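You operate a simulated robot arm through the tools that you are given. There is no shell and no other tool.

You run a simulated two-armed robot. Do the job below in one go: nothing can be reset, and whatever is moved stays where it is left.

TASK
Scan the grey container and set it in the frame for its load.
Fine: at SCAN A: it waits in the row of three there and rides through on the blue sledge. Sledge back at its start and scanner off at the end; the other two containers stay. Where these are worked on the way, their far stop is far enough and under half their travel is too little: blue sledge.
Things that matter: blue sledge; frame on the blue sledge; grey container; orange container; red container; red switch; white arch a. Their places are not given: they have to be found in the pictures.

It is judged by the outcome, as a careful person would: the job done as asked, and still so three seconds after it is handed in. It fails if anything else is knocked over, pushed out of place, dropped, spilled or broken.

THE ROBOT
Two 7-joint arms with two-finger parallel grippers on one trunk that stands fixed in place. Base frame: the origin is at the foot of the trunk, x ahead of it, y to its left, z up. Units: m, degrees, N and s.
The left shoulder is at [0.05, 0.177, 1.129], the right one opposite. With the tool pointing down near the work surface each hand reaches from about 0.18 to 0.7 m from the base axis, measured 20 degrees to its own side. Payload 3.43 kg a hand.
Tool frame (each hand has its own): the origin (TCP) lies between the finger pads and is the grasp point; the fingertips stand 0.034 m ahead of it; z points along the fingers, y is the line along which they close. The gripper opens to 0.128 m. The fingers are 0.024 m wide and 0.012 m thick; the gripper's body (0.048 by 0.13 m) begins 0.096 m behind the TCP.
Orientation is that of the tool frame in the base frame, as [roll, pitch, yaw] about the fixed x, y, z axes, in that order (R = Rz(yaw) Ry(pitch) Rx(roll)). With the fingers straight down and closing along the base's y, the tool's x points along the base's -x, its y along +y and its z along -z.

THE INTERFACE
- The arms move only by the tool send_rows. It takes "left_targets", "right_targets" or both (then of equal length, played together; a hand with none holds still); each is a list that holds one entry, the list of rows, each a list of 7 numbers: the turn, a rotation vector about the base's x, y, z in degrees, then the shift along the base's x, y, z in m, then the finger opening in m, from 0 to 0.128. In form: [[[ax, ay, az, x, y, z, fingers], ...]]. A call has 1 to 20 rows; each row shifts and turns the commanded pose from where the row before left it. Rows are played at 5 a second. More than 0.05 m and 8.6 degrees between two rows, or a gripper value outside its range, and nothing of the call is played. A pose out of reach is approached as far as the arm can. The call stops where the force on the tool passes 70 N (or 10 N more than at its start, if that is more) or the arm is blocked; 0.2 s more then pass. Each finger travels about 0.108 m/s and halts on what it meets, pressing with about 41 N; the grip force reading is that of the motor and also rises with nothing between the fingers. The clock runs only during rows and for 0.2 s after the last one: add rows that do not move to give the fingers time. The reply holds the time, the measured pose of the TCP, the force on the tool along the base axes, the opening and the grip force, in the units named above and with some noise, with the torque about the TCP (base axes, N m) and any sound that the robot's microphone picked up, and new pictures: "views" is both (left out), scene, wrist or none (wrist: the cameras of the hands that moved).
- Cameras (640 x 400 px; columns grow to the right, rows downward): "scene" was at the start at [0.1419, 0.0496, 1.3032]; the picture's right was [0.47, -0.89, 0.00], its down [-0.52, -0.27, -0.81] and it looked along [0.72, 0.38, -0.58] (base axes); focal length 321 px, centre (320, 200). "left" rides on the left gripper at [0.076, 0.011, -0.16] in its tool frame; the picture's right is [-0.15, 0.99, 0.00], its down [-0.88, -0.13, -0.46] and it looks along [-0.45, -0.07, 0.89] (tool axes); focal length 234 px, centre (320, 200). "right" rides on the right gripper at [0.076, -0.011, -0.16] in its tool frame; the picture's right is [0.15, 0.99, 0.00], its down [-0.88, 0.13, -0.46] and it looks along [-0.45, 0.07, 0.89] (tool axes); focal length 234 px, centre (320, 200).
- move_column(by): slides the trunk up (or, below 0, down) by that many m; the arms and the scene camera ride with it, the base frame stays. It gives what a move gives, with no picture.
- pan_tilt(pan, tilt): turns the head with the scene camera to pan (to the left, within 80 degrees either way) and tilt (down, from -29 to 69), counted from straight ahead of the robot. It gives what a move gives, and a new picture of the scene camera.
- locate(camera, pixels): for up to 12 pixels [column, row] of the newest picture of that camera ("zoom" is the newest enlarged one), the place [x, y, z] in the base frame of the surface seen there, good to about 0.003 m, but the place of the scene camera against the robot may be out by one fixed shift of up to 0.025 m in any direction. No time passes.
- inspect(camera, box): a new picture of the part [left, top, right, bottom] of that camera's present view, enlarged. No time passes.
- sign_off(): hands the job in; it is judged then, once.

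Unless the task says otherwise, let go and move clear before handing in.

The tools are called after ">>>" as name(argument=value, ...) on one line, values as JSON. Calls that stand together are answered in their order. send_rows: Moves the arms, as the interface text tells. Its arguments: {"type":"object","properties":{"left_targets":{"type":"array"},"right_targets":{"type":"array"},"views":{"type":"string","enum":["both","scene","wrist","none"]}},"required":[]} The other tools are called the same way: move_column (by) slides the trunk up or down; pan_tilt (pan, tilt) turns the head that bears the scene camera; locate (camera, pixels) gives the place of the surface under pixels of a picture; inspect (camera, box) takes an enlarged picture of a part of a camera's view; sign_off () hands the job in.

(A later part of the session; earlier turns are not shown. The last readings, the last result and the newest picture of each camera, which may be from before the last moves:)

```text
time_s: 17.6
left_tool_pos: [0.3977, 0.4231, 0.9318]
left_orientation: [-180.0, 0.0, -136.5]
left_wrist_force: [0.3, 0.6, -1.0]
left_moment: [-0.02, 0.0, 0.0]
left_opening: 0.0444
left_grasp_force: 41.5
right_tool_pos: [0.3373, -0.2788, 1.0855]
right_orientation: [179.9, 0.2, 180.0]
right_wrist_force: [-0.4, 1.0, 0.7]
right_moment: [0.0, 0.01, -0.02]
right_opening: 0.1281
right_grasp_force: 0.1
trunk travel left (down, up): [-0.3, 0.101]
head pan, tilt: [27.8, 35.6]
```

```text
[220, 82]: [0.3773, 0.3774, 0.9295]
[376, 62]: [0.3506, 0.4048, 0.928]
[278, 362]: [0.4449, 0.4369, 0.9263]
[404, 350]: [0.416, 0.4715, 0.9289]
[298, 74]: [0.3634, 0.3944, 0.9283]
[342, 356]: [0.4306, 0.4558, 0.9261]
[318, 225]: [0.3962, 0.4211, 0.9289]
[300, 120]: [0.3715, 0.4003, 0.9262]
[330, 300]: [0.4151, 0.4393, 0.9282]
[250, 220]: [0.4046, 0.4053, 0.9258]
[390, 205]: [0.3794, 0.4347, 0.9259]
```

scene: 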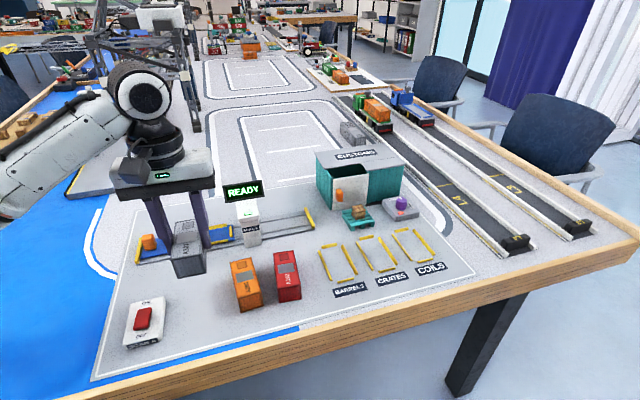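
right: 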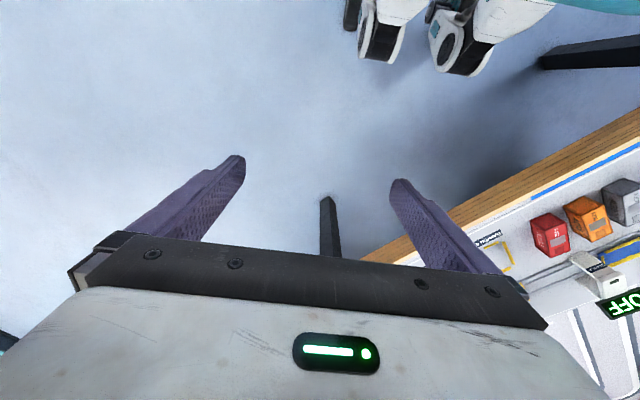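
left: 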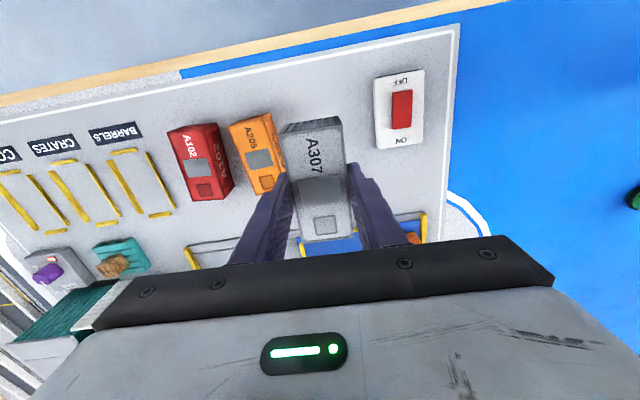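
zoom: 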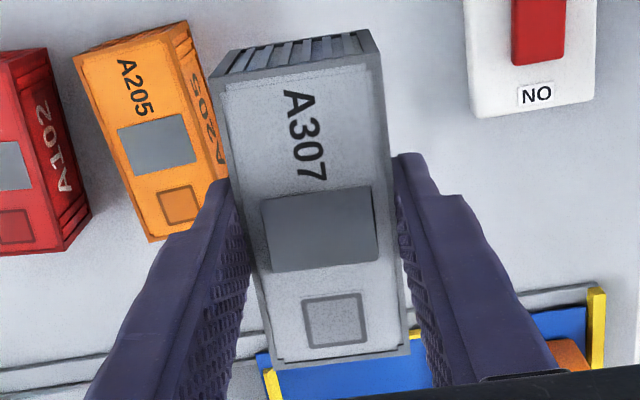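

The container sits centred in the hand (offset <1 mm) with its base about 0.0485 m below the TCP. I'll turn it −88.5° toward the track line while moving to a spot beside the sledge, so the frame on it stays visible for a precise measure.

>>> send_rows(left_targets=[[[0, 0, -8.045, 0.0056, 0.0046, 0, 0.03], [0, 0, -8.045, 0.0056, 0.0046, 0, 0.03], [0, 0, -8.045, 0.0056, 0.0046, 0, 0.03], [0, 0, -8.045, 0.0056, 0.0046, 0, 0.03], [0, 0, -8.045, 0.0056, 0.0046, 0, 0.03], [0, 0, -8.045, 0.0056, 0.0046, 0, 0.03], [0, 0, -8.045, 0.0056, 0.0046, 0, 0.03], [0, 0, -8.045, 0.0056, 0.0046, 0, 0.03], [0, 0, -8.045, 0.0056, 0.0046, 0, 0.03], [0, 0, -8.045, 0.0056, 0.0046, 0, 0.03], [0, 0, -8.045, 0.0056, 0.0046, 0, 0.03], [0, 0, 0, 0, 0, 0, 0.03], [0, 0, 0, 0, 0, 0, 0.03]]])

```text
time_s: 20.4
left_tool_pos: [0.4606, 0.4721, 0.9296]
left_orientation: [-180.0, 0.1, 135.0]
left_wrist_force: [-0.8, 0.1, -1.5]
left_moment: [0.01, -0.01, 0.03]
left_opening: 0.0445
left_grasp_force: 40.9
right_tool_pos: [0.3358, -0.2778, 1.0869]
right_orientation: [180.0, 0.0, -180.0]
right_wrist_force: [-0.2, 0.3, 0.5]
right_moment: [0.02, -0.02, 0.0]
right_opening: 0.1281
right_grasp_force: 0.1
trunk travel left (down, up): [-0.3, 0.101]
head pan, tilt: [27.8, 35.6]
```

scene: 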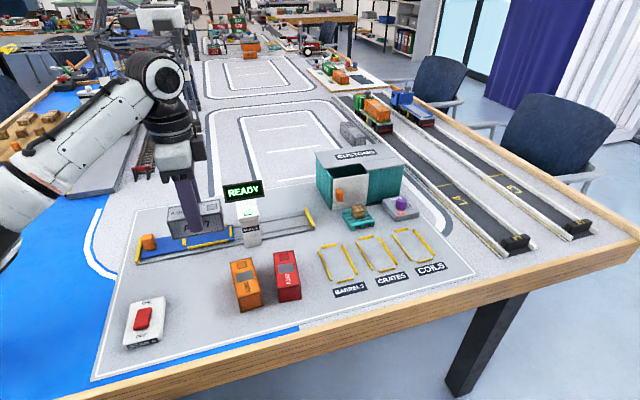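
left: 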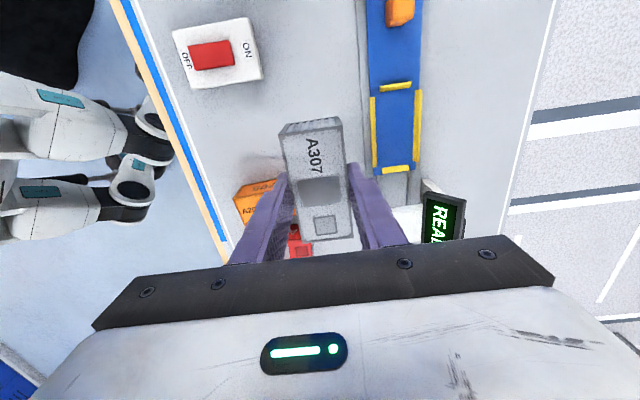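

The sledge frame is fully in view at columns 368–422, rows 80–172. Zooming in to measure the rails.

>>> inspect(camera="left", box=[340, 70, 450, 185])

```text
3.48 times, centred on (395, 128) of left
```

zoom: 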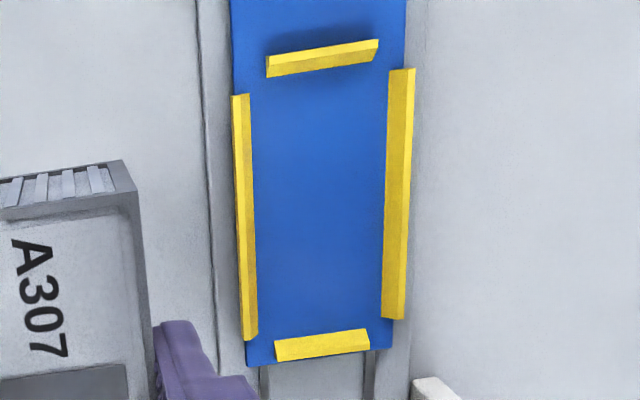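

>>> locate(camera="zoom", pixels=[[260, 200], [384, 200], [322, 75], [322, 332], [322, 200], [242, 200], [404, 200], [322, 56], [322, 346], [252, 120], [390, 100], [250, 320]])

>>> locate(camera="zoom", pixels=[[270, 66], [376, 48], [278, 350], [366, 340], [235, 100], [246, 335], [412, 75], [400, 312], [238, 220], [248, 220], [392, 220], [406, 220]])

```text
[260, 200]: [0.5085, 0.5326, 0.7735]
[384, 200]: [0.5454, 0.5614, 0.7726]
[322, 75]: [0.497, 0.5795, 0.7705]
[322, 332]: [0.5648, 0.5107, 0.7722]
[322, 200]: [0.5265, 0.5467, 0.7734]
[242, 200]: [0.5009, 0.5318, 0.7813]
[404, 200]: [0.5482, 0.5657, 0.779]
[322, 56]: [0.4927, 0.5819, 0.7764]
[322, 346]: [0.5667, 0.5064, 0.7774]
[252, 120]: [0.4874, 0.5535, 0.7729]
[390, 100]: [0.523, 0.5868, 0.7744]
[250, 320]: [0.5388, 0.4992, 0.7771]
```

```text
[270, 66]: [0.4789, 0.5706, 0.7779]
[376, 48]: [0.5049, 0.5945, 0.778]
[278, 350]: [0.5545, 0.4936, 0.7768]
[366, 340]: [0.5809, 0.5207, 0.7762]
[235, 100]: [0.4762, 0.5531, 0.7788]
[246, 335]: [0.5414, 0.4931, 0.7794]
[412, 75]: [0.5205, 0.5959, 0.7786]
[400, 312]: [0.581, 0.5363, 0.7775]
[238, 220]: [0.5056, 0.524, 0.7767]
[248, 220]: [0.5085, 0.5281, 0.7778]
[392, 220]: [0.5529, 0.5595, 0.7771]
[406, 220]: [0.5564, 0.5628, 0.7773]
```

Frame centre computes to (0.5298, 0.5446), axis −44.9°, inner size ≈ 0.0966×0.0464 with sloped rails; deck z≈0.773. I'll shift over it at height and check the pose before going down.

>>> send_rows(left_targets=[[[0, 0, 0, 0.0231, 0.0242, 0, 0.03], [0, 0, 0, 0.0231, 0.0242, 0, 0.03], [0, 0, 0, 0.0231, 0.0242, 0, 0.03], [0, 0, 0, 0, 0, 0, 0.03], [0, 0, 0, 0, 0, -0.03, 0.03], [0, 0, 0, 0, 0, -0.03, 0.03], [0, 0, 0, 0, 0, 0, 0.03], [0, 0, 0, 0, 0, 0, 0.03]]])

```text
time_s: 22.2
left_tool_pos: [0.5308, 0.5454, 0.8672]
left_orientation: [180.0, 0.0, 135.2]
left_wrist_force: [-0.2, 0.4, -0.8]
left_moment: [-0.02, 0.02, -0.01]
left_opening: 0.0439
left_grasp_force: 41.2
right_tool_pos: [0.3363, -0.2772, 1.0864]
right_orientation: [180.0, 0.0, -180.0]
right_wrist_force: [0.5, -0.5, 0.5]
right_moment: [-0.01, 0.01, 0.0]
right_opening: 0.1281
right_grasp_force: 0.2
trunk travel left (down, up): [-0.3, 0.101]
head pan, tilt: [27.8, 35.6]
```

scene: 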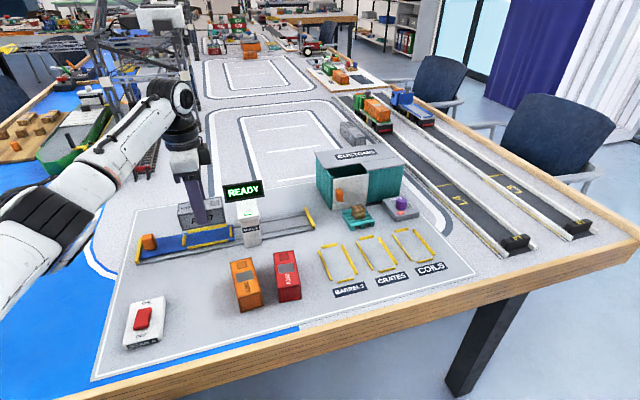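
left: 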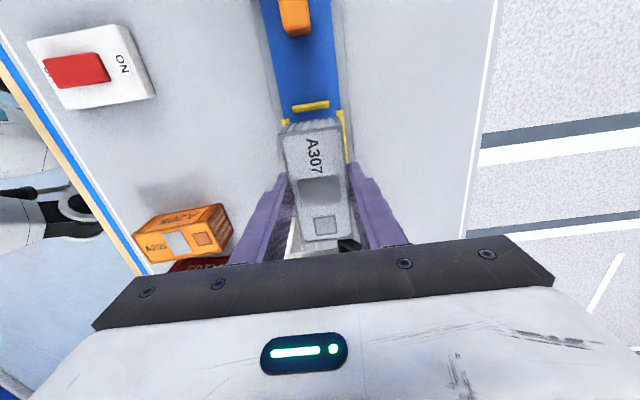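

Container hovers ~4.6 cm above the deck; the knob-end rail is at (310,105). I'll zoom to compare container edges with the rails.

>>> inspect(camera="left", box=[260, 80, 370, 260])

>>> locate(camera="left", pixels=[[285, 137], [340, 124], [305, 238], [355, 232], [298, 107], [326, 102], [286, 122], [341, 115]])

```text
2.22 times, centred on (315, 170) of left
```

zoom: 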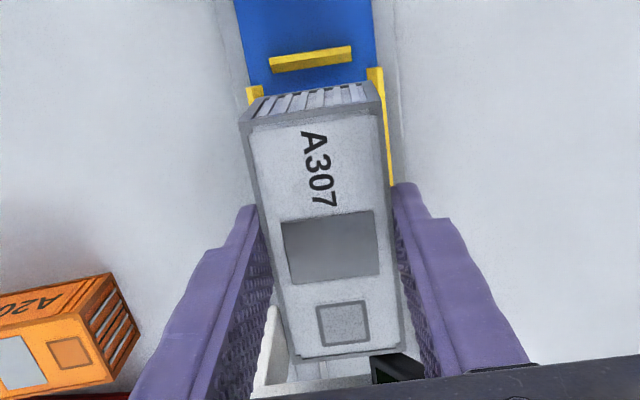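

```text
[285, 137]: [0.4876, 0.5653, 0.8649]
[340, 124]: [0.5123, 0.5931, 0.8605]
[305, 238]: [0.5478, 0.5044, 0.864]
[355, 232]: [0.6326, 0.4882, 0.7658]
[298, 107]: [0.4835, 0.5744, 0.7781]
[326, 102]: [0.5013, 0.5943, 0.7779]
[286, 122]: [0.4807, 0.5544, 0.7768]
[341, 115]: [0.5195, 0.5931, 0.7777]
```

>>> locate(camera="zoom", pixels=[[252, 120], [376, 102], [294, 356], [396, 344], [314, 112], [345, 350], [270, 240], [388, 230], [310, 62], [380, 75], [255, 95], [330, 245]])

```text
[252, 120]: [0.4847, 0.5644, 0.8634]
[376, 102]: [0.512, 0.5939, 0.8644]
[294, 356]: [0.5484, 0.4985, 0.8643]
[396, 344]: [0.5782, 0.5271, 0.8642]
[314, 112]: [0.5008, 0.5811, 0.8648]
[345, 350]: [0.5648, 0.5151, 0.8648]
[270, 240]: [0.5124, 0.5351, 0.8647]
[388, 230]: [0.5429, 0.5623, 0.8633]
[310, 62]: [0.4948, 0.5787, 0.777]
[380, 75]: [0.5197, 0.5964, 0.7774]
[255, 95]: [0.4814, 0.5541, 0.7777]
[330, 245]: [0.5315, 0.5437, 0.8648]
```

Container centre is (0.5308, 0.5460) against the target (0.5298, 0.5446): about 1.3 mm too far across. I'll correct that and lower to just above the rails.

>>> send_rows(left_targets=[[[0, 0, 0, -0.001, -0.001, 0, 0.03], [0, 0, 0, 0, 0, -0.013, 0.03], [0, 0, 0, 0, 0, -0.013, 0.03], [0, 0, 0, 0, 0, -0.011, 0.03], [0, 0, 0, 0, 0, 0, 0.03], [0, 0, 0, 0, 0, 0, 0.03]]])

```text
time_s: 23.6
left_tool_pos: [0.5294, 0.5433, 0.8328]
left_orientation: [-179.9, 0.0, 135.1]
left_wrist_force: [0.2, -0.2, -1.0]
left_moment: [-0.01, -0.01, 0.01]
left_opening: 0.0442
left_grasp_force: 41.0
right_tool_pos: [0.336, -0.2771, 1.0867]
right_orientation: [180.0, 0.1, 180.0]
right_wrist_force: [0.4, 0.1, -1.1]
right_moment: [-0.02, -0.01, 0.01]
right_opening: 0.128
right_grasp_force: 0.0
trunk travel left (down, up): [-0.3, 0.101]
head pan, tilt: [27.8, 35.6]
```

scene: 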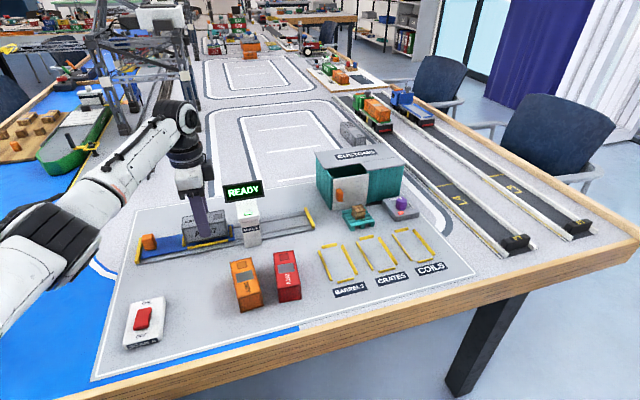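
left: 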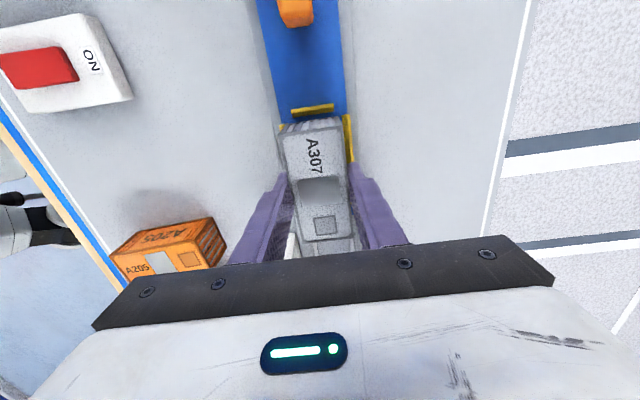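

TCP reads (0.5294, 0.5433, 0.8328), within ~1 mm of target. A zoom check of the end and side rails before seating it.

>>> inspect(camera="left", box=[265, 90, 375, 180])

>>> inspect(camera="scene", box=[130, 180, 290, 280])

```text
4.44 times, centred on (320, 135) of left
```

zoom: 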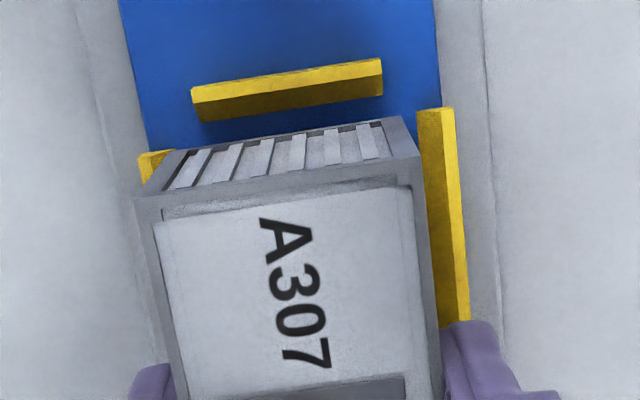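

```text
4.00 times, centred on (210, 230) of scene
```

zoom: 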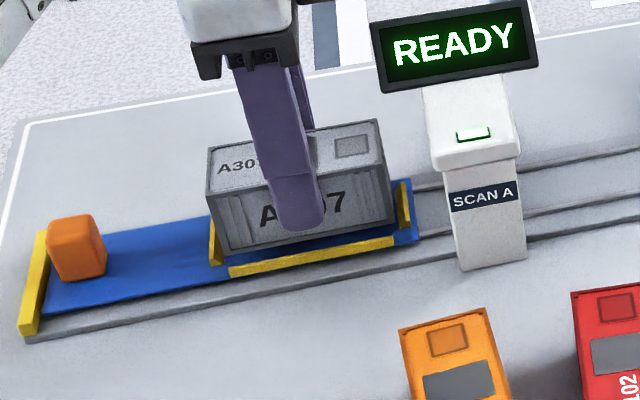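

>>> inspect(camera="left", box=[265, 90, 375, 180])

>>> locate(camera="zoom", pixels=[[176, 158], [398, 122], [150, 200], [420, 158], [290, 98], [145, 160], [165, 155], [424, 120], [445, 118], [290, 72], [430, 200], [450, 300]])

```text
4.44 times, centred on (320, 135) of left
```

zoom: 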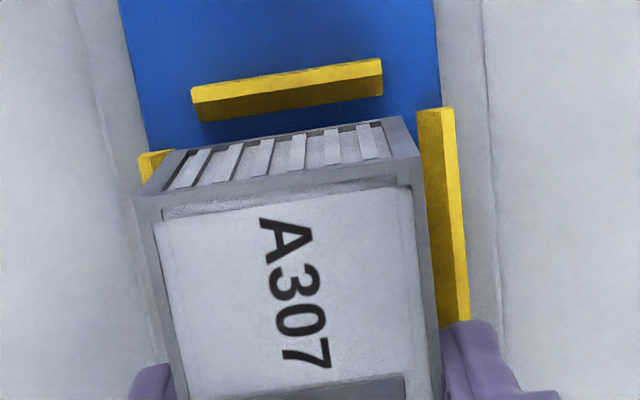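

```text
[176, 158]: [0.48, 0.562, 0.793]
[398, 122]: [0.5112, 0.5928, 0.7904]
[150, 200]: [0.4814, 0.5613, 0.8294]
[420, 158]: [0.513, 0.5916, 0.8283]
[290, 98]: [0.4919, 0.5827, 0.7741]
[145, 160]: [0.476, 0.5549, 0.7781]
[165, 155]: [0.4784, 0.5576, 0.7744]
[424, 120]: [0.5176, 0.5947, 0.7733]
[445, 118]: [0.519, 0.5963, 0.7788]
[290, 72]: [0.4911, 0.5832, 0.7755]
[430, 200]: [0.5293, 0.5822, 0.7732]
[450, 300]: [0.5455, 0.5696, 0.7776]
```

Container end reads v-centre 0.7587 versus rail centre ≈0.7596, so it fits with ~3 mm slack each side. Lowering in small steps to the deck while watching force.

>>> send_rows(left_targets=[[[0, 0, 0, 0.0005, 0.0007, -0.004, 0.03], [0, 0, 0, 0, 0, -0.003, 0.03], [0, 0, 0, 0, 0, -0.003, 0.03], [0, 0, 0, 0, 0, 0, 0.03]]])

```text
time_s: 24.6
left_tool_pos: [0.5295, 0.5433, 0.8217]
left_orientation: [180.0, 0.0, 135.0]
left_wrist_force: [0.2, 0.4, -0.4]
left_moment: [0.02, 0.03, 0.0]
left_opening: 0.0442
left_grasp_force: 41.2
right_tool_pos: [0.3352, -0.2783, 1.0861]
right_orientation: [179.9, 0.1, -179.9]
right_wrist_force: [-0.3, -0.3, 0.3]
right_moment: [0.01, -0.01, 0.0]
right_opening: 0.128
right_grasp_force: 0.1
trunk travel left (down, up): [-0.3, 0.101]
head pan, tilt: [27.8, 35.6]
```

scene: 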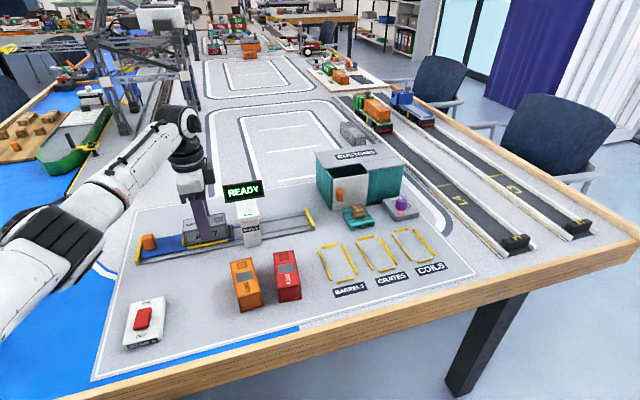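
left: 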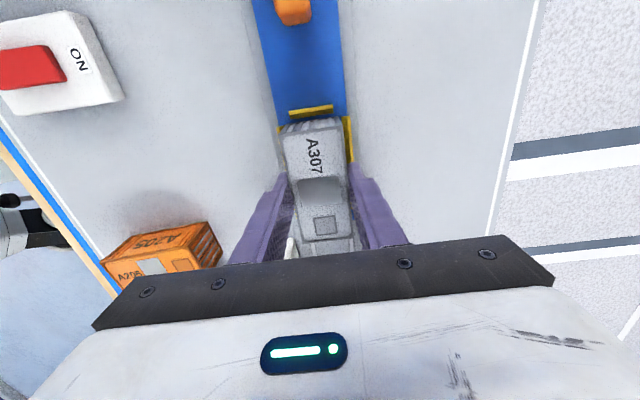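

No contact force yet at z 0.8217 (base ≈ deck level). I'll lower 2 mm more until it touches.

>>> send_rows(left_targets=[[[0, 0, 0, 0, 0, -0.001, 0.03], [0, 0, 0, 0, 0, -0.001, 0.03], [0, 0, 0, 0, 0, 0, 0.03]]], views="none")

>>> inspect(camera="scene", box=[130, 180, 290, 280])

>>> inspect(camera="left", box=[265, 90, 375, 180])

```text
time_s: 25.4
left_tool_pos: [0.53, 0.5449, 0.8213]
left_orientation: [180.0, 0.0, 135.2]
left_wrist_force: [0.1, 0.4, 0.2]
left_moment: [0.01, 0.04, 0.04]
left_opening: 0.0441
left_grasp_force: 41.0
right_tool_pos: [0.3368, -0.2784, 1.0859]
right_orientation: [179.9, 0.1, -180.0]
right_wrist_force: [-0.1, 0.4, -0.1]
right_moment: [0.01, -0.02, -0.02]
right_opening: 0.1283
right_grasp_force: 0.0
trunk travel left (down, up): [-0.3, 0.101]
head pan, tilt: [27.8, 35.6]
```

```text
4.00 times, centred on (210, 230) of scene
```

zoom: 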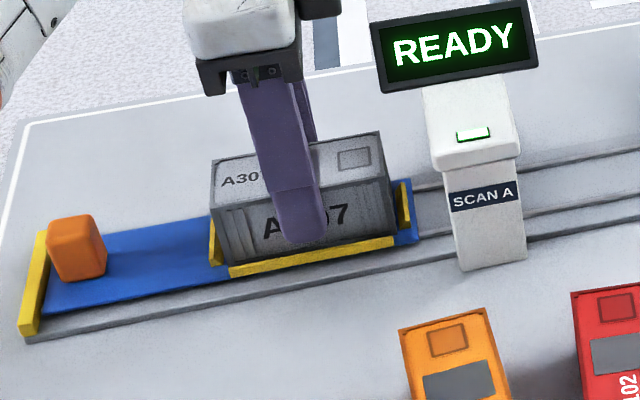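

```text
4.44 times, centred on (320, 135) of left
```

zoom: 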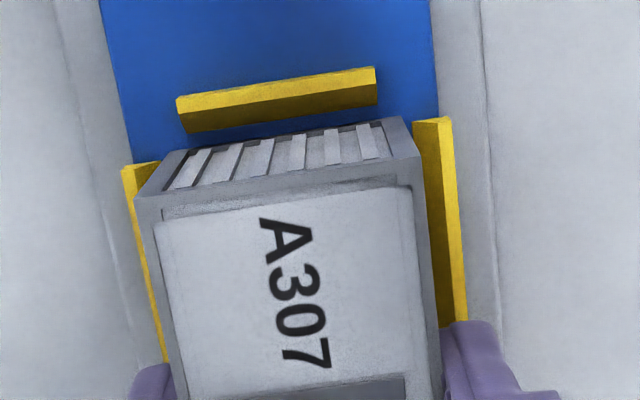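

The container now sits between both side rails and behind the end rail, still without contact force. Lowering another 2 mm in 1 mm steps.

>>> send_rows(left_targets=[[[0, 0, 0, 0, 0, -0.001, 0.03], [0, 0, 0, 0, 0, -0.001, 0.03], [0, 0, 0, 0, 0, 0, 0.03]]], views="none")

```text
time_s: 26.2
left_tool_pos: [0.5312, 0.5445, 0.8218]
left_orientation: [179.8, 0.2, 135.1]
left_wrist_force: [1.1, 1.4, 12.6]
left_moment: [0.19, 0.36, -0.02]
left_opening: 0.0441
left_grasp_force: 40.9
right_tool_pos: [0.3354, -0.2784, 1.0867]
right_orientation: [179.9, 0.1, -179.9]
right_wrist_force: [0.1, 0.2, 1.1]
right_moment: [-0.01, 0.0, -0.02]
right_opening: 0.1278
right_grasp_force: 0.1
trunk travel left (down, up): [-0.3, 0.101]
head pan, tilt: [27.8, 35.6]
```

Contact: 12.6 N upward at z 0.8218, so it rests on the deck. I'll open the fingers and look before lifting away.

>>> send_rows(left_targets=[[[0, 0, 0, 0, 0, 0.001, 0.05], [0, 0, 0, 0, 0, 0.001, 0.06], [0, 0, 0, 0, 0, 0, 0.07], [0, 0, 0, 0, 0, 0, 0.07], [0, 0, 0, 0, 0, 0.03, 0.07], [0, 0, 0, 0, 0, 0.04, 0.07], [0, 0, 0, 0, 0, 0.04, 0.07], [0, 0, 0, 0, 0, 0, 0.07]]])

```text
time_s: 28.0
left_tool_pos: [0.5306, 0.5468, 0.9302]
left_orientation: [-179.9, 0.0, 135.1]
left_wrist_force: [1.9, -0.2, -0.7]
left_moment: [-0.02, 0.01, 0.0]
left_opening: 0.0698
left_grasp_force: 0.1
right_tool_pos: [0.3356, -0.2771, 1.0861]
right_orientation: [-179.9, 0.1, 179.9]
right_wrist_force: [-0.6, -0.4, -0.1]
right_moment: [0.02, -0.02, 0.0]
right_opening: 0.1279
right_grasp_force: 0.1
trunk travel left (down, up): [-0.3, 0.101]
head pan, tilt: [27.8, 35.6]
```

scene: 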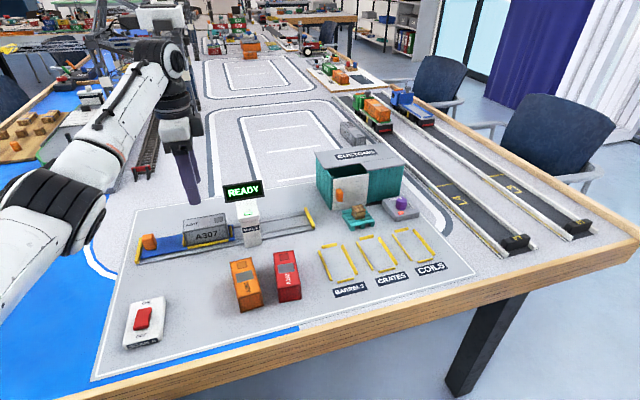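
left: 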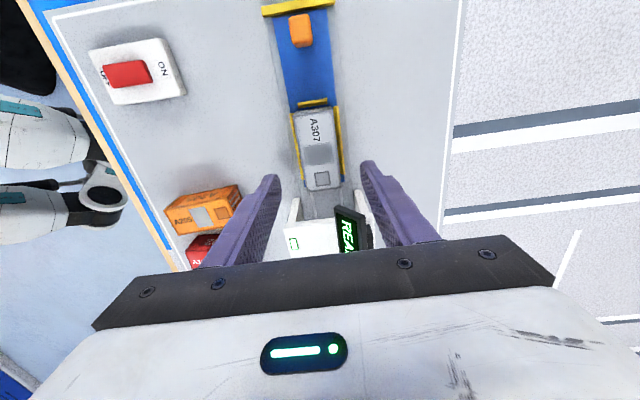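

The container is released at (318,148), sitting inside the sledge frame; the knob is at (301,30). Zooming to confirm it is flat and to measure the knob.

>>> inspect(camera="left", box=[255, 85, 385, 205])

>>> inspect(camera="left", box=[240, 0, 360, 110])

>>> locate(camera="left", pixels=[[300, 22], [300, 10], [320, 195], [315, 237], [347, 228], [302, 112], [335, 108], [305, 188], [342, 185], [301, 30], [312, 30], [290, 32]])

```text
3.33 times, centred on (320, 145) of left
```

zoom: 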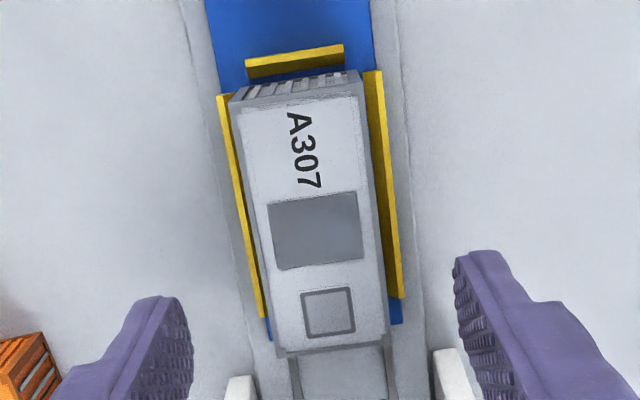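

```text
3.64 times, centred on (300, 55) of left
```

zoom: 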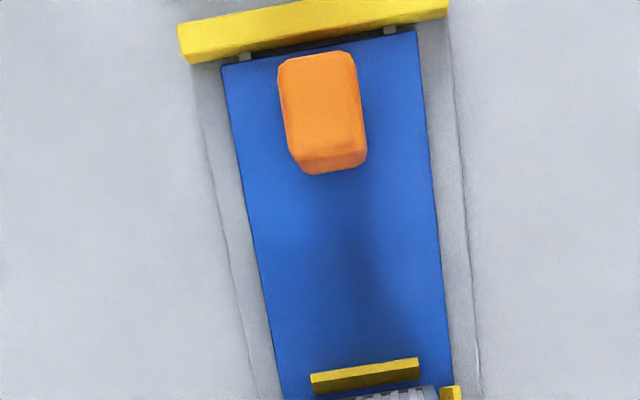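

```text
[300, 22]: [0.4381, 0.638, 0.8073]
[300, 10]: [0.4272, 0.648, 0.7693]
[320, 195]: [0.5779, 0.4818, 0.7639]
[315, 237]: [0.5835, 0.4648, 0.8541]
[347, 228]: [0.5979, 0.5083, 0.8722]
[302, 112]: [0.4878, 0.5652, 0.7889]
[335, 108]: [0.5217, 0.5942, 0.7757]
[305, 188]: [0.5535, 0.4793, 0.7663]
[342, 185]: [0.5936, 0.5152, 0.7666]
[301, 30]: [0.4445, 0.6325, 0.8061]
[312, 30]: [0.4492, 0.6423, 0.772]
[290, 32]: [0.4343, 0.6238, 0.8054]
```

The container is flat inside all four rails. Locating the knob's corners in the knob zoom (280–368, 50–172).

>>> locate(camera="zoom", pixels=[[288, 68], [350, 62], [300, 145], [358, 140], [322, 105], [325, 165], [310, 40], [230, 70], [410, 40], [322, 200], [330, 380], [365, 375]])

```text
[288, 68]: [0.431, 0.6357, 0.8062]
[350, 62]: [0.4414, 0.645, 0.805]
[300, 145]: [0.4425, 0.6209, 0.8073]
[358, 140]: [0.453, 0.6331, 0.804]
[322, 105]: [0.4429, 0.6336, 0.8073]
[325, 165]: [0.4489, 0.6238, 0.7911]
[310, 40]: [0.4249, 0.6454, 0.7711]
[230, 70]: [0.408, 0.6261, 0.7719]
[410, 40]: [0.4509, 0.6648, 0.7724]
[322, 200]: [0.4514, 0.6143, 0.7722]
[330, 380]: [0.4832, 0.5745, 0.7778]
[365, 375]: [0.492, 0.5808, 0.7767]
```

Knob centre ≈ (0.442, 0.634), top z 0.8065. Pushing it fully forward will bring the hand close to the arch's display, so I'll measure the display and arch edges from this left view first.

>>> inspect(camera="left", box=[270, 170, 390, 250])

```text
5.00 times, centred on (330, 210) of left
```

zoom: 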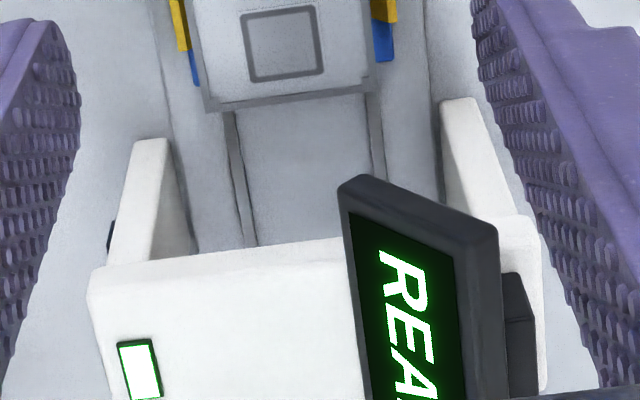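

>>> locate(camera="zoom", pixels=[[345, 190], [360, 180], [480, 220], [497, 235], [350, 300], [150, 145], [460, 105], [100, 280], [300, 245], [530, 220], [195, 80], [380, 55]])

>>> locate(camera="zoom", pixels=[[185, 275], [130, 285], [320, 250], [420, 200], [470, 240], [510, 300], [300, 100], [220, 105], [370, 90], [290, 40], [160, 170], [465, 130]])

```text
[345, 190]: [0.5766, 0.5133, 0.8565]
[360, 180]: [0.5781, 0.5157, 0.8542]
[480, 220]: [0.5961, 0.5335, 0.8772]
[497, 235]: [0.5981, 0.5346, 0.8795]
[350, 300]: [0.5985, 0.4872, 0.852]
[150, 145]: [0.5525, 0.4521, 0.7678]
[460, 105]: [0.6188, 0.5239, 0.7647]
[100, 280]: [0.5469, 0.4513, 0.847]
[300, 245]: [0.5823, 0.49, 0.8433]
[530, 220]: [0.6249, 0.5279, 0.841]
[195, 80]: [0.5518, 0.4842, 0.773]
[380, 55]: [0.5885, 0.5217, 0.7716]
```

```text
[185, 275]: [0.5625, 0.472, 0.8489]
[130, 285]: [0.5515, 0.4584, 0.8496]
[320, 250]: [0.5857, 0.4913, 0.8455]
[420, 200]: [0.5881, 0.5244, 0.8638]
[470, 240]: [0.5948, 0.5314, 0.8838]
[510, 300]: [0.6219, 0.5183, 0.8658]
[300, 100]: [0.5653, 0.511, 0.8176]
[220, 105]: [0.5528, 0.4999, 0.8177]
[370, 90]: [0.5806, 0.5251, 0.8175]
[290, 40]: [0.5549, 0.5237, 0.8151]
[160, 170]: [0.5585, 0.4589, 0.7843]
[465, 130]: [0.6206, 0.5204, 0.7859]
```

The display's left edge is at along-track s≈0.045 (z 0.854–0.884), and the knob ends near s≈0.05 at full travel, so the last part needs a tilted hand. First I'll go above the knob for a vertical grip at the start.

>>> send_rows(left_targets=[[[0, 0, 0, -0.0295, 0.029, 0, 0.06], [0, 0, 0, -0.0295, 0.029, 0, 0.06], [0, 0, 0, -0.0295, 0.029, 0, 0.06], [0, 0, 0, 0, 0, 0, 0.06], [0, 0, 0, 0, 0, -0.03, 0.06], [0, 0, 0, 0, 0, -0.03, 0.06], [0, 0, 0, 0, 0, 0, 0.06], [0, 0, 0, 0, 0, 0, 0.06]]])

```text
time_s: 29.8
left_tool_pos: [0.4413, 0.6292, 0.8703]
left_orientation: [-180.0, 0.0, 135.1]
left_wrist_force: [0.2, 0.1, 0.2]
left_moment: [0.03, -0.04, -0.03]
left_opening: 0.06
left_grasp_force: 0.1
right_tool_pos: [0.3369, -0.278, 1.0856]
right_orientation: [-180.0, 0.0, 180.0]
right_wrist_force: [-0.8, -0.1, -0.3]
right_moment: [0.02, 0.05, 0.0]
right_opening: 0.128
right_grasp_force: 0.1
trunk travel left (down, up): [-0.3, 0.101]
head pan, tilt: [27.8, 35.6]
```

scene: 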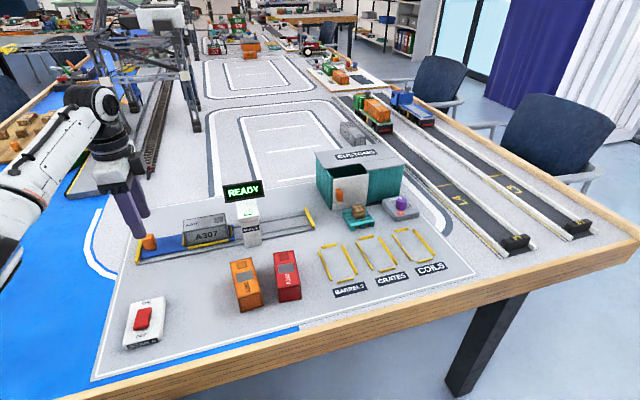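
left: 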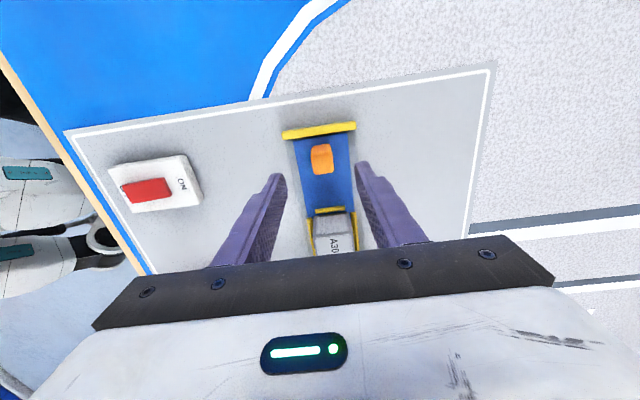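

The knob is at (321,158) between the open fingers. A zoom gives its precise position before descending.

>>> inspect(camera="left", box=[270, 110, 370, 200])

```text
4.44 times, centred on (320, 155) of left
```

zoom: 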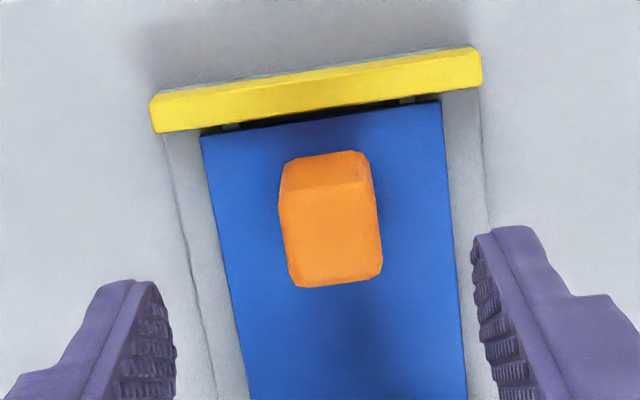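

>>> locate(camera="zoom", pixels=[[286, 200], [368, 188], [298, 278], [376, 268], [330, 235], [325, 165], [315, 85], [315, 110], [330, 130], [225, 145], [435, 115], [335, 320]])

```text
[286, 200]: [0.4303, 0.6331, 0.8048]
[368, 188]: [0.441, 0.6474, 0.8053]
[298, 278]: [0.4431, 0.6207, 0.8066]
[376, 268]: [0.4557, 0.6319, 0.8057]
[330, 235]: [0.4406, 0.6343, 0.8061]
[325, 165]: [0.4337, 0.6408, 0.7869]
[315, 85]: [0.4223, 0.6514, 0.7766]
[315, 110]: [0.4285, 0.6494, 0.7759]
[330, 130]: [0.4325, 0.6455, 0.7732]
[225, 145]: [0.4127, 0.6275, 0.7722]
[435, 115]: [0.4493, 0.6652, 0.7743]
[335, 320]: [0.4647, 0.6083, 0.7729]
```

Knob centre (0.4425, 0.6333). I'll correct by (+1, +4) mm, descend to TCP z≈0.813 and close on it.

>>> send_rows(left_targets=[[[0, 0, 0, 0.0012, 0.0041, 0, 0.06], [0, 0, 0, 0, 0, -0.02, 0.06], [0, 0, 0, 0, 0, -0.02, 0.06], [0, 0, 0, 0, 0, -0.016, 0.06], [0, 0, 0, 0, 0, 0, 0.06], [0, 0, 0, 0, 0, 0, 0.03], [0, 0, 0, 0, 0, 0, 0.01], [0, 0, 0, 0, 0, 0, 0.01], [0, 0, 0, 0, 0, 0, 0.01]]])

```text
time_s: 31.8
left_tool_pos: [0.4406, 0.6343, 0.8171]
left_orientation: [-179.9, 0.0, 135.1]
left_wrist_force: [-3.4, -3.3, -2.7]
left_moment: [-0.25, -0.2, -0.07]
left_opening: 0.0213
left_grasp_force: 44.9
right_tool_pos: [0.3359, -0.2779, 1.0863]
right_orientation: [-180.0, 0.1, 180.0]
right_wrist_force: [0.0, -0.8, 0.3]
right_moment: [0.02, 0.0, -0.02]
right_opening: 0.1279
right_grasp_force: 0.2
trunk travel left (down, up): [-0.3, 0.101]
head pan, tilt: [27.8, 35.6]
```

scene: 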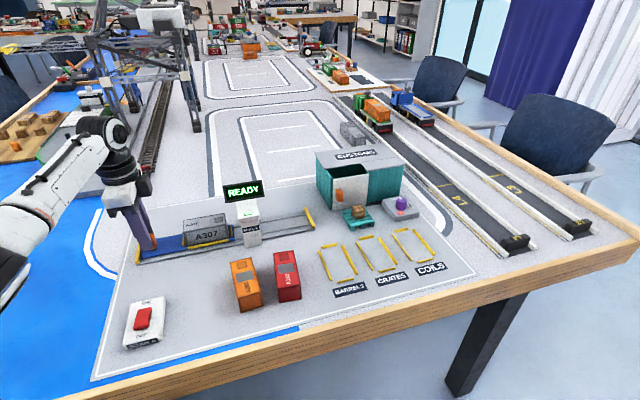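
left: 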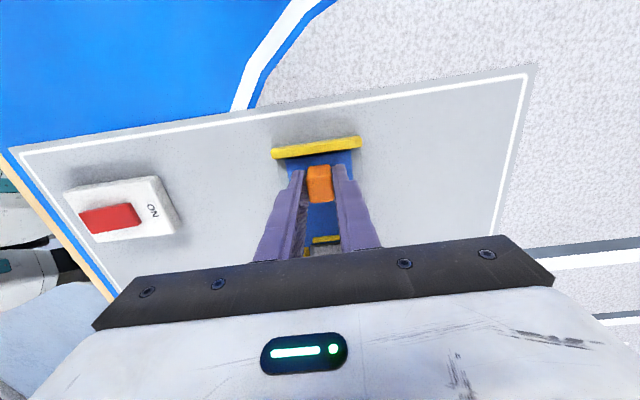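

Gripped the knob (0.0213 m, 45 N). I'll push the sledge along the track (−45°) by about 0.105 m and watch the force and display.

>>> send_rows(left_targets=[[[0, 0, 0, 0.004, -0.004, 0, 0.01], [0, 0, 0, 0.007, -0.007, 0, 0.01], [0, 0, 0, 0.0106, -0.0106, 0, 0.01], [0, 0, 0, 0.0106, -0.0106, 0, 0.01], [0, 0, 0, 0.0106, -0.0106, 0, 0.01], [0, 0, 0, 0.0106, -0.0106, 0, 0.01], [0, 0, 0, 0.0106, -0.0106, 0, 0.01], [0, 0, 0, 0.0106, -0.0106, 0, 0.01], [0, 0, 0, 0, 0, 0, 0.01], [0, 0, 0, 0, 0, 0, 0.01]]])

```text
time_s: 34.0
left_tool_pos: [0.5154, 0.5588, 0.8169]
left_orientation: [-179.8, -0.1, 135.0]
left_wrist_force: [-15.6, -16.5, 3.3]
left_moment: [-0.45, 0.06, -0.07]
left_opening: 0.0213
left_grasp_force: 45.1
right_tool_pos: [0.3342, -0.2795, 1.0863]
right_orientation: [179.9, 0.2, -180.0]
right_wrist_force: [-0.1, 0.2, 0.1]
right_moment: [-0.04, 0.0, -0.04]
right_opening: 0.1279
right_grasp_force: 0.1
trunk travel left (down, up): [-0.3, 0.101]
head pan, tilt: [27.8, 35.6]
```

scene: 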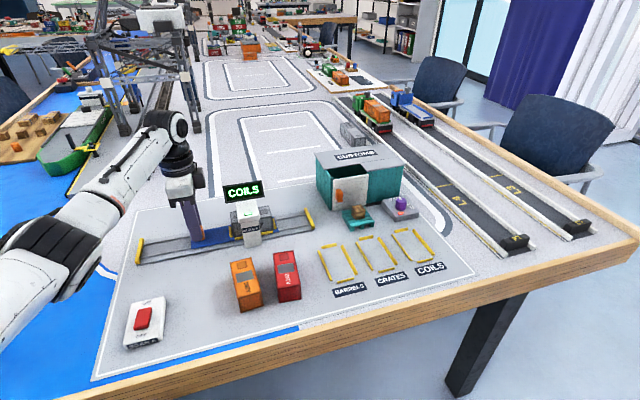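
left: 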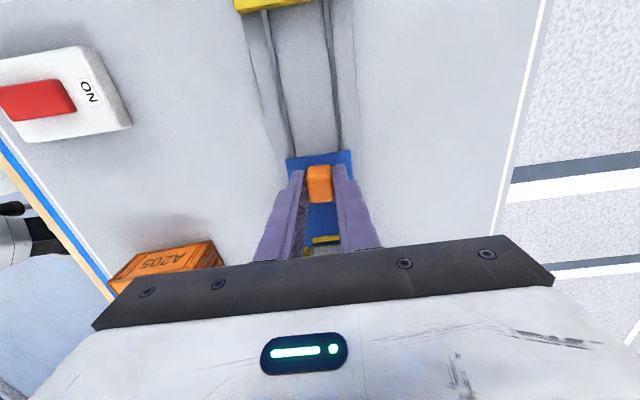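

The display now reads COILS at (243,191); zooming to be sure. There is ~22 N of side load, meaning the track runs slightly off −45°, so I'll also ease the hand sideways.

>>> inspect(camera="scene", box=[130, 160, 330, 285])

>>> send_rows(left_targets=[[[0, 0, 0, -0.0008, -0.0008, 0, 0.01], [0, 0, 0, -0.0008, -0.0008, 0, 0.01], [0, 0, 0, 0, 0, 0, 0.01]]], views="none")

```text
3.20 times, centred on (230, 222) of scene
```

zoom: 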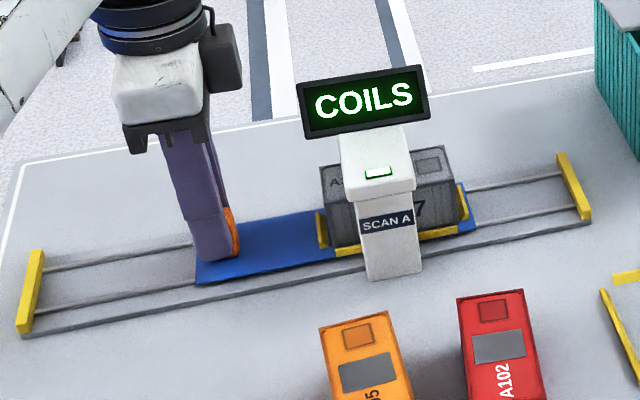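

```text
time_s: 34.8
left_tool_pos: [0.5148, 0.5603, 0.8169]
left_orientation: [179.8, -0.1, 135.1]
left_wrist_force: [-8.2, -8.4, 6.8]
left_moment: [-0.02, 0.62, -0.11]
left_opening: 0.0214
left_grasp_force: 44.6
right_tool_pos: [0.3346, -0.2782, 1.0859]
right_orientation: [179.9, 0.1, -179.9]
right_wrist_force: [0.8, 0.6, 0.9]
right_moment: [0.01, -0.03, 0.0]
right_opening: 0.1282
right_grasp_force: 0.0
trunk travel left (down, up): [-0.3, 0.101]
head pan, tilt: [27.8, 35.6]
```

The scan is confirmed: COILS. To let it ride fully through to the far stop without the hand touching the display, I'll open, tilt the hand 30° back (fingers slanting toward the arch) and take the knob again.

>>> send_rows(left_targets=[[[0, 0, 0, 0, 0, 0, 0.03], [0, 0, 0, 0, 0, 0, 0.05], [0, 0, 0, 0, 0, 0, 0.05], [-5.303, -5.303, 0, -0.0021, 0.0021, -0.0005, 0.05], [-5.303, -5.303, 0, -0.0021, 0.0021, -0.0005, 0.05], [-5.303, -5.303, 0, -0.0021, 0.0021, -0.0005, 0.05], [-5.303, -5.303, 0, -0.0021, 0.0021, -0.0005, 0.05], [0, 0, 0, 0, 0, 0, 0.05], [0, 0, 0, 0, 0, 0, 0.05]]])

```text
time_s: 36.8
left_tool_pos: [0.5079, 0.5682, 0.8127]
left_orientation: [180.0, 30.0, 135.0]
left_wrist_force: [-0.5, -0.5, -0.4]
left_moment: [-0.01, 0.01, -0.01]
left_opening: 0.0499
left_grasp_force: 0.0
right_tool_pos: [0.3363, -0.2777, 1.0853]
right_orientation: [179.9, 0.1, 179.9]
right_wrist_force: [-0.6, 0.0, 0.8]
right_moment: [0.01, 0.0, -0.01]
right_opening: 0.128
right_grasp_force: 0.1
trunk travel left (down, up): [-0.3, 0.101]
head pan, tilt: [27.8, 35.6]
```

scene: 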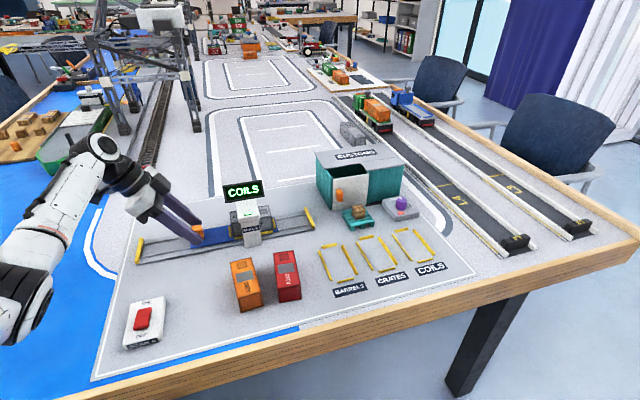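
left: 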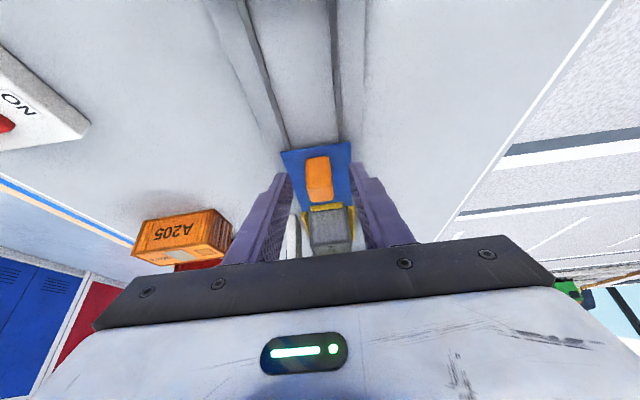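

The tilt went as planned: knob at (319,178) between the fingers and the arch is ahead. I'll check the knob position against the hand.

>>> inspect(camera="left", box=[260, 130, 380, 260])

>>> locate(camera="left", pixels=[[308, 162], [328, 158], [311, 196], [332, 194], [319, 178], [310, 215], [320, 150]])

```text
3.08 times, centred on (320, 195) of left
```

zoom: 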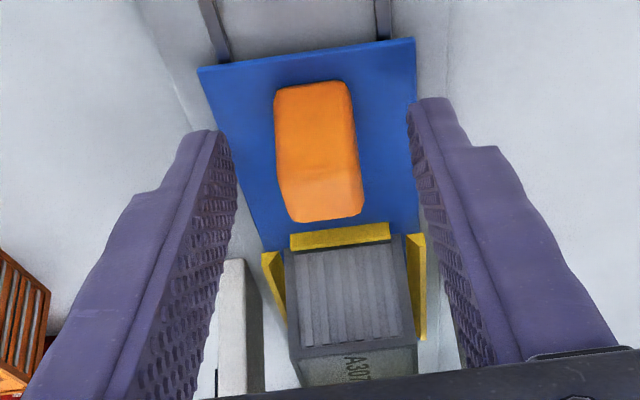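

```text
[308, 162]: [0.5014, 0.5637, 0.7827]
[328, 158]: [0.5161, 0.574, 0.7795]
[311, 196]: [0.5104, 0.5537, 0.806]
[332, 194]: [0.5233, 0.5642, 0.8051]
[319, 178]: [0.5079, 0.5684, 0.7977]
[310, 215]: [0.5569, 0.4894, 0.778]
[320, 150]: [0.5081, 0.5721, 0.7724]
```

Knob centre is aligned with the fingers (v 0.7607 vs TCP 0.7610). Closing on it and pushing a further 5 cm, then I'll check clearance to the display.

>>> send_rows(left_targets=[[[0, 0, 0, 0, 0, 0, 0.03], [0, 0, 0, 0, 0, 0, 0.01], [0, 0, 0, 0, 0, 0, 0.01], [0, 0, 0, 0.0035, -0.0036, 0, 0.01], [0, 0, 0, 0.007, -0.0071, 0, 0.01], [0, 0, 0, 0.007, -0.0071, 0, 0.01], [0, 0, 0, 0.007, -0.0071, 0, 0.01], [0, 0, 0, 0.007, -0.0071, 0, 0.01], [0, 0, 0, 0.0035, -0.0036, 0, 0.01], [0, 0, 0, 0, 0, 0, 0.01]]])

```text
time_s: 39.0
left_tool_pos: [0.5411, 0.5331, 0.8136]
left_orientation: [-179.9, 30.0, 135.1]
left_wrist_force: [-5.1, -3.9, -3.8]
left_moment: [-0.18, 0.05, -0.09]
left_opening: 0.0216
left_grasp_force: 45.0
right_tool_pos: [0.3356, -0.2786, 1.0868]
right_orientation: [180.0, 0.1, 180.0]
right_wrist_force: [-0.1, 0.0, 0.5]
right_moment: [-0.02, 0.02, 0.0]
right_opening: 0.128
right_grasp_force: 0.0
trunk travel left (down, up): [-0.3, 0.101]
head pan, tilt: [27.8, 35.6]
```

scene: 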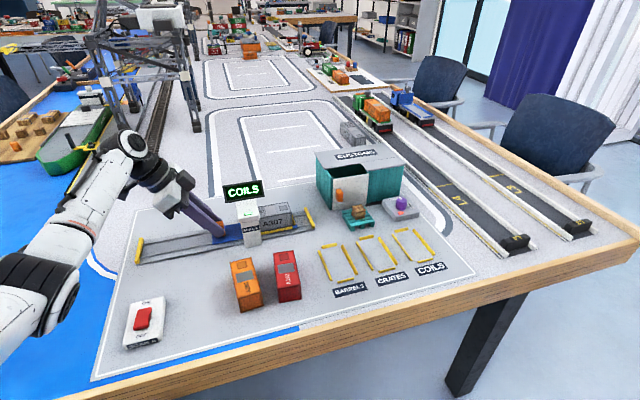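
left: 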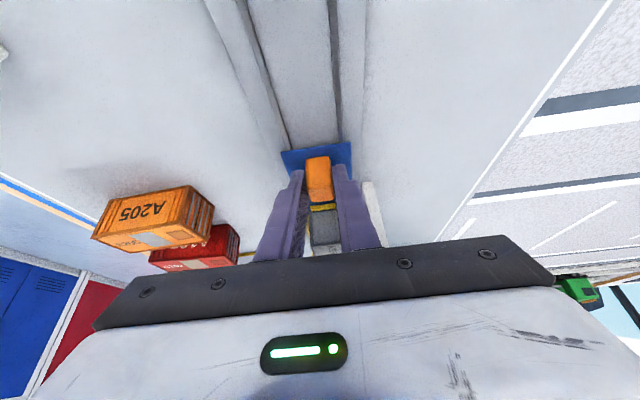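

The sledge is moving freely, travel ≈0.154 m, with COILS still shown and little force. Zooming to check hand-to-display clearance.

>>> inspect(camera="scene", box=[170, 160, 330, 260])

>>> inspect(camera="left", box=[250, 140, 400, 260])

```text
4.00 times, centred on (250, 210) of scene
```

zoom: 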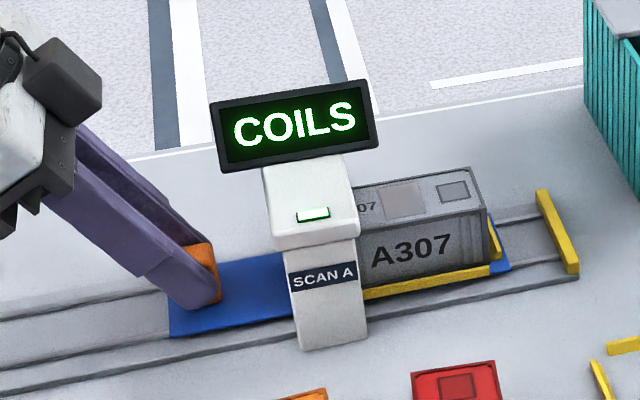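

```text
3.33 times, centred on (325, 200) of left
```

zoom: 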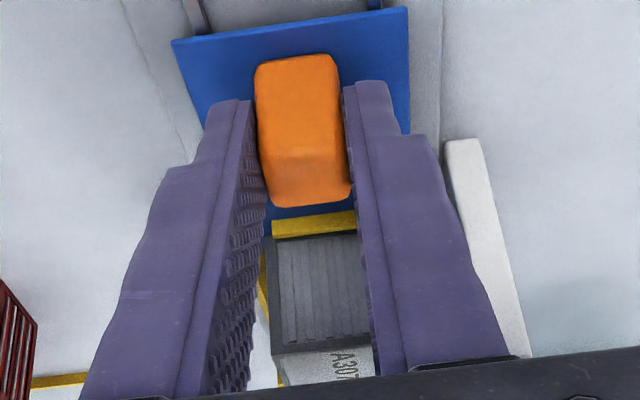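

There is ample clearance to the display and the far stop is about 3 cm ahead. Pushing the rest in small steps until the stop resists.

>>> send_rows(left_targets=[[[0, 0, 0, 0.0042, -0.0043, 0, 0.01], [0, 0, 0, 0.0042, -0.0043, 0, 0.01], [0, 0, 0, 0.0042, -0.0043, 0, 0.01], [0, 0, 0, 0.0042, -0.0043, 0, 0.01], [0, 0, 0, 0.0028, -0.0029, 0, 0.01], [0, 0, 0, 0.0021, -0.0021, 0, 0.01], [0, 0, 0, 0.0021, -0.0021, 0, 0.01], [0, 0, 0, 0, 0, 0, 0.01]]])

```text
time_s: 40.8
left_tool_pos: [0.5623, 0.5121, 0.8139]
left_orientation: [-179.8, 29.3, 135.3]
left_wrist_force: [-32.3, 14.3, -0.7]
left_moment: [0.47, 0.51, -0.34]
left_opening: 0.0216
left_grasp_force: 45.2
right_tool_pos: [0.3331, -0.2769, 1.0867]
right_orientation: [179.9, 0.2, 180.0]
right_wrist_force: [0.0, -0.1, -0.4]
right_moment: [-0.01, -0.05, 0.01]
right_opening: 0.128
right_grasp_force: 0.0
trunk travel left (down, up): [-0.3, 0.101]
head pan, tilt: [27.8, 35.6]
```

scene: 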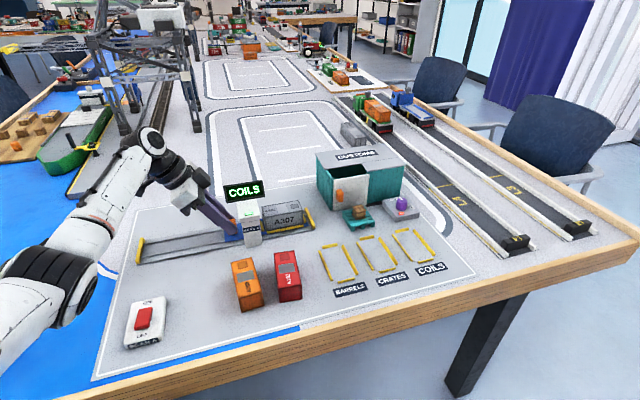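
left: 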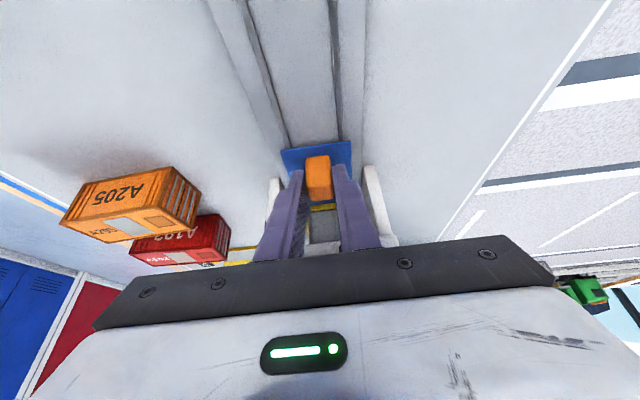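

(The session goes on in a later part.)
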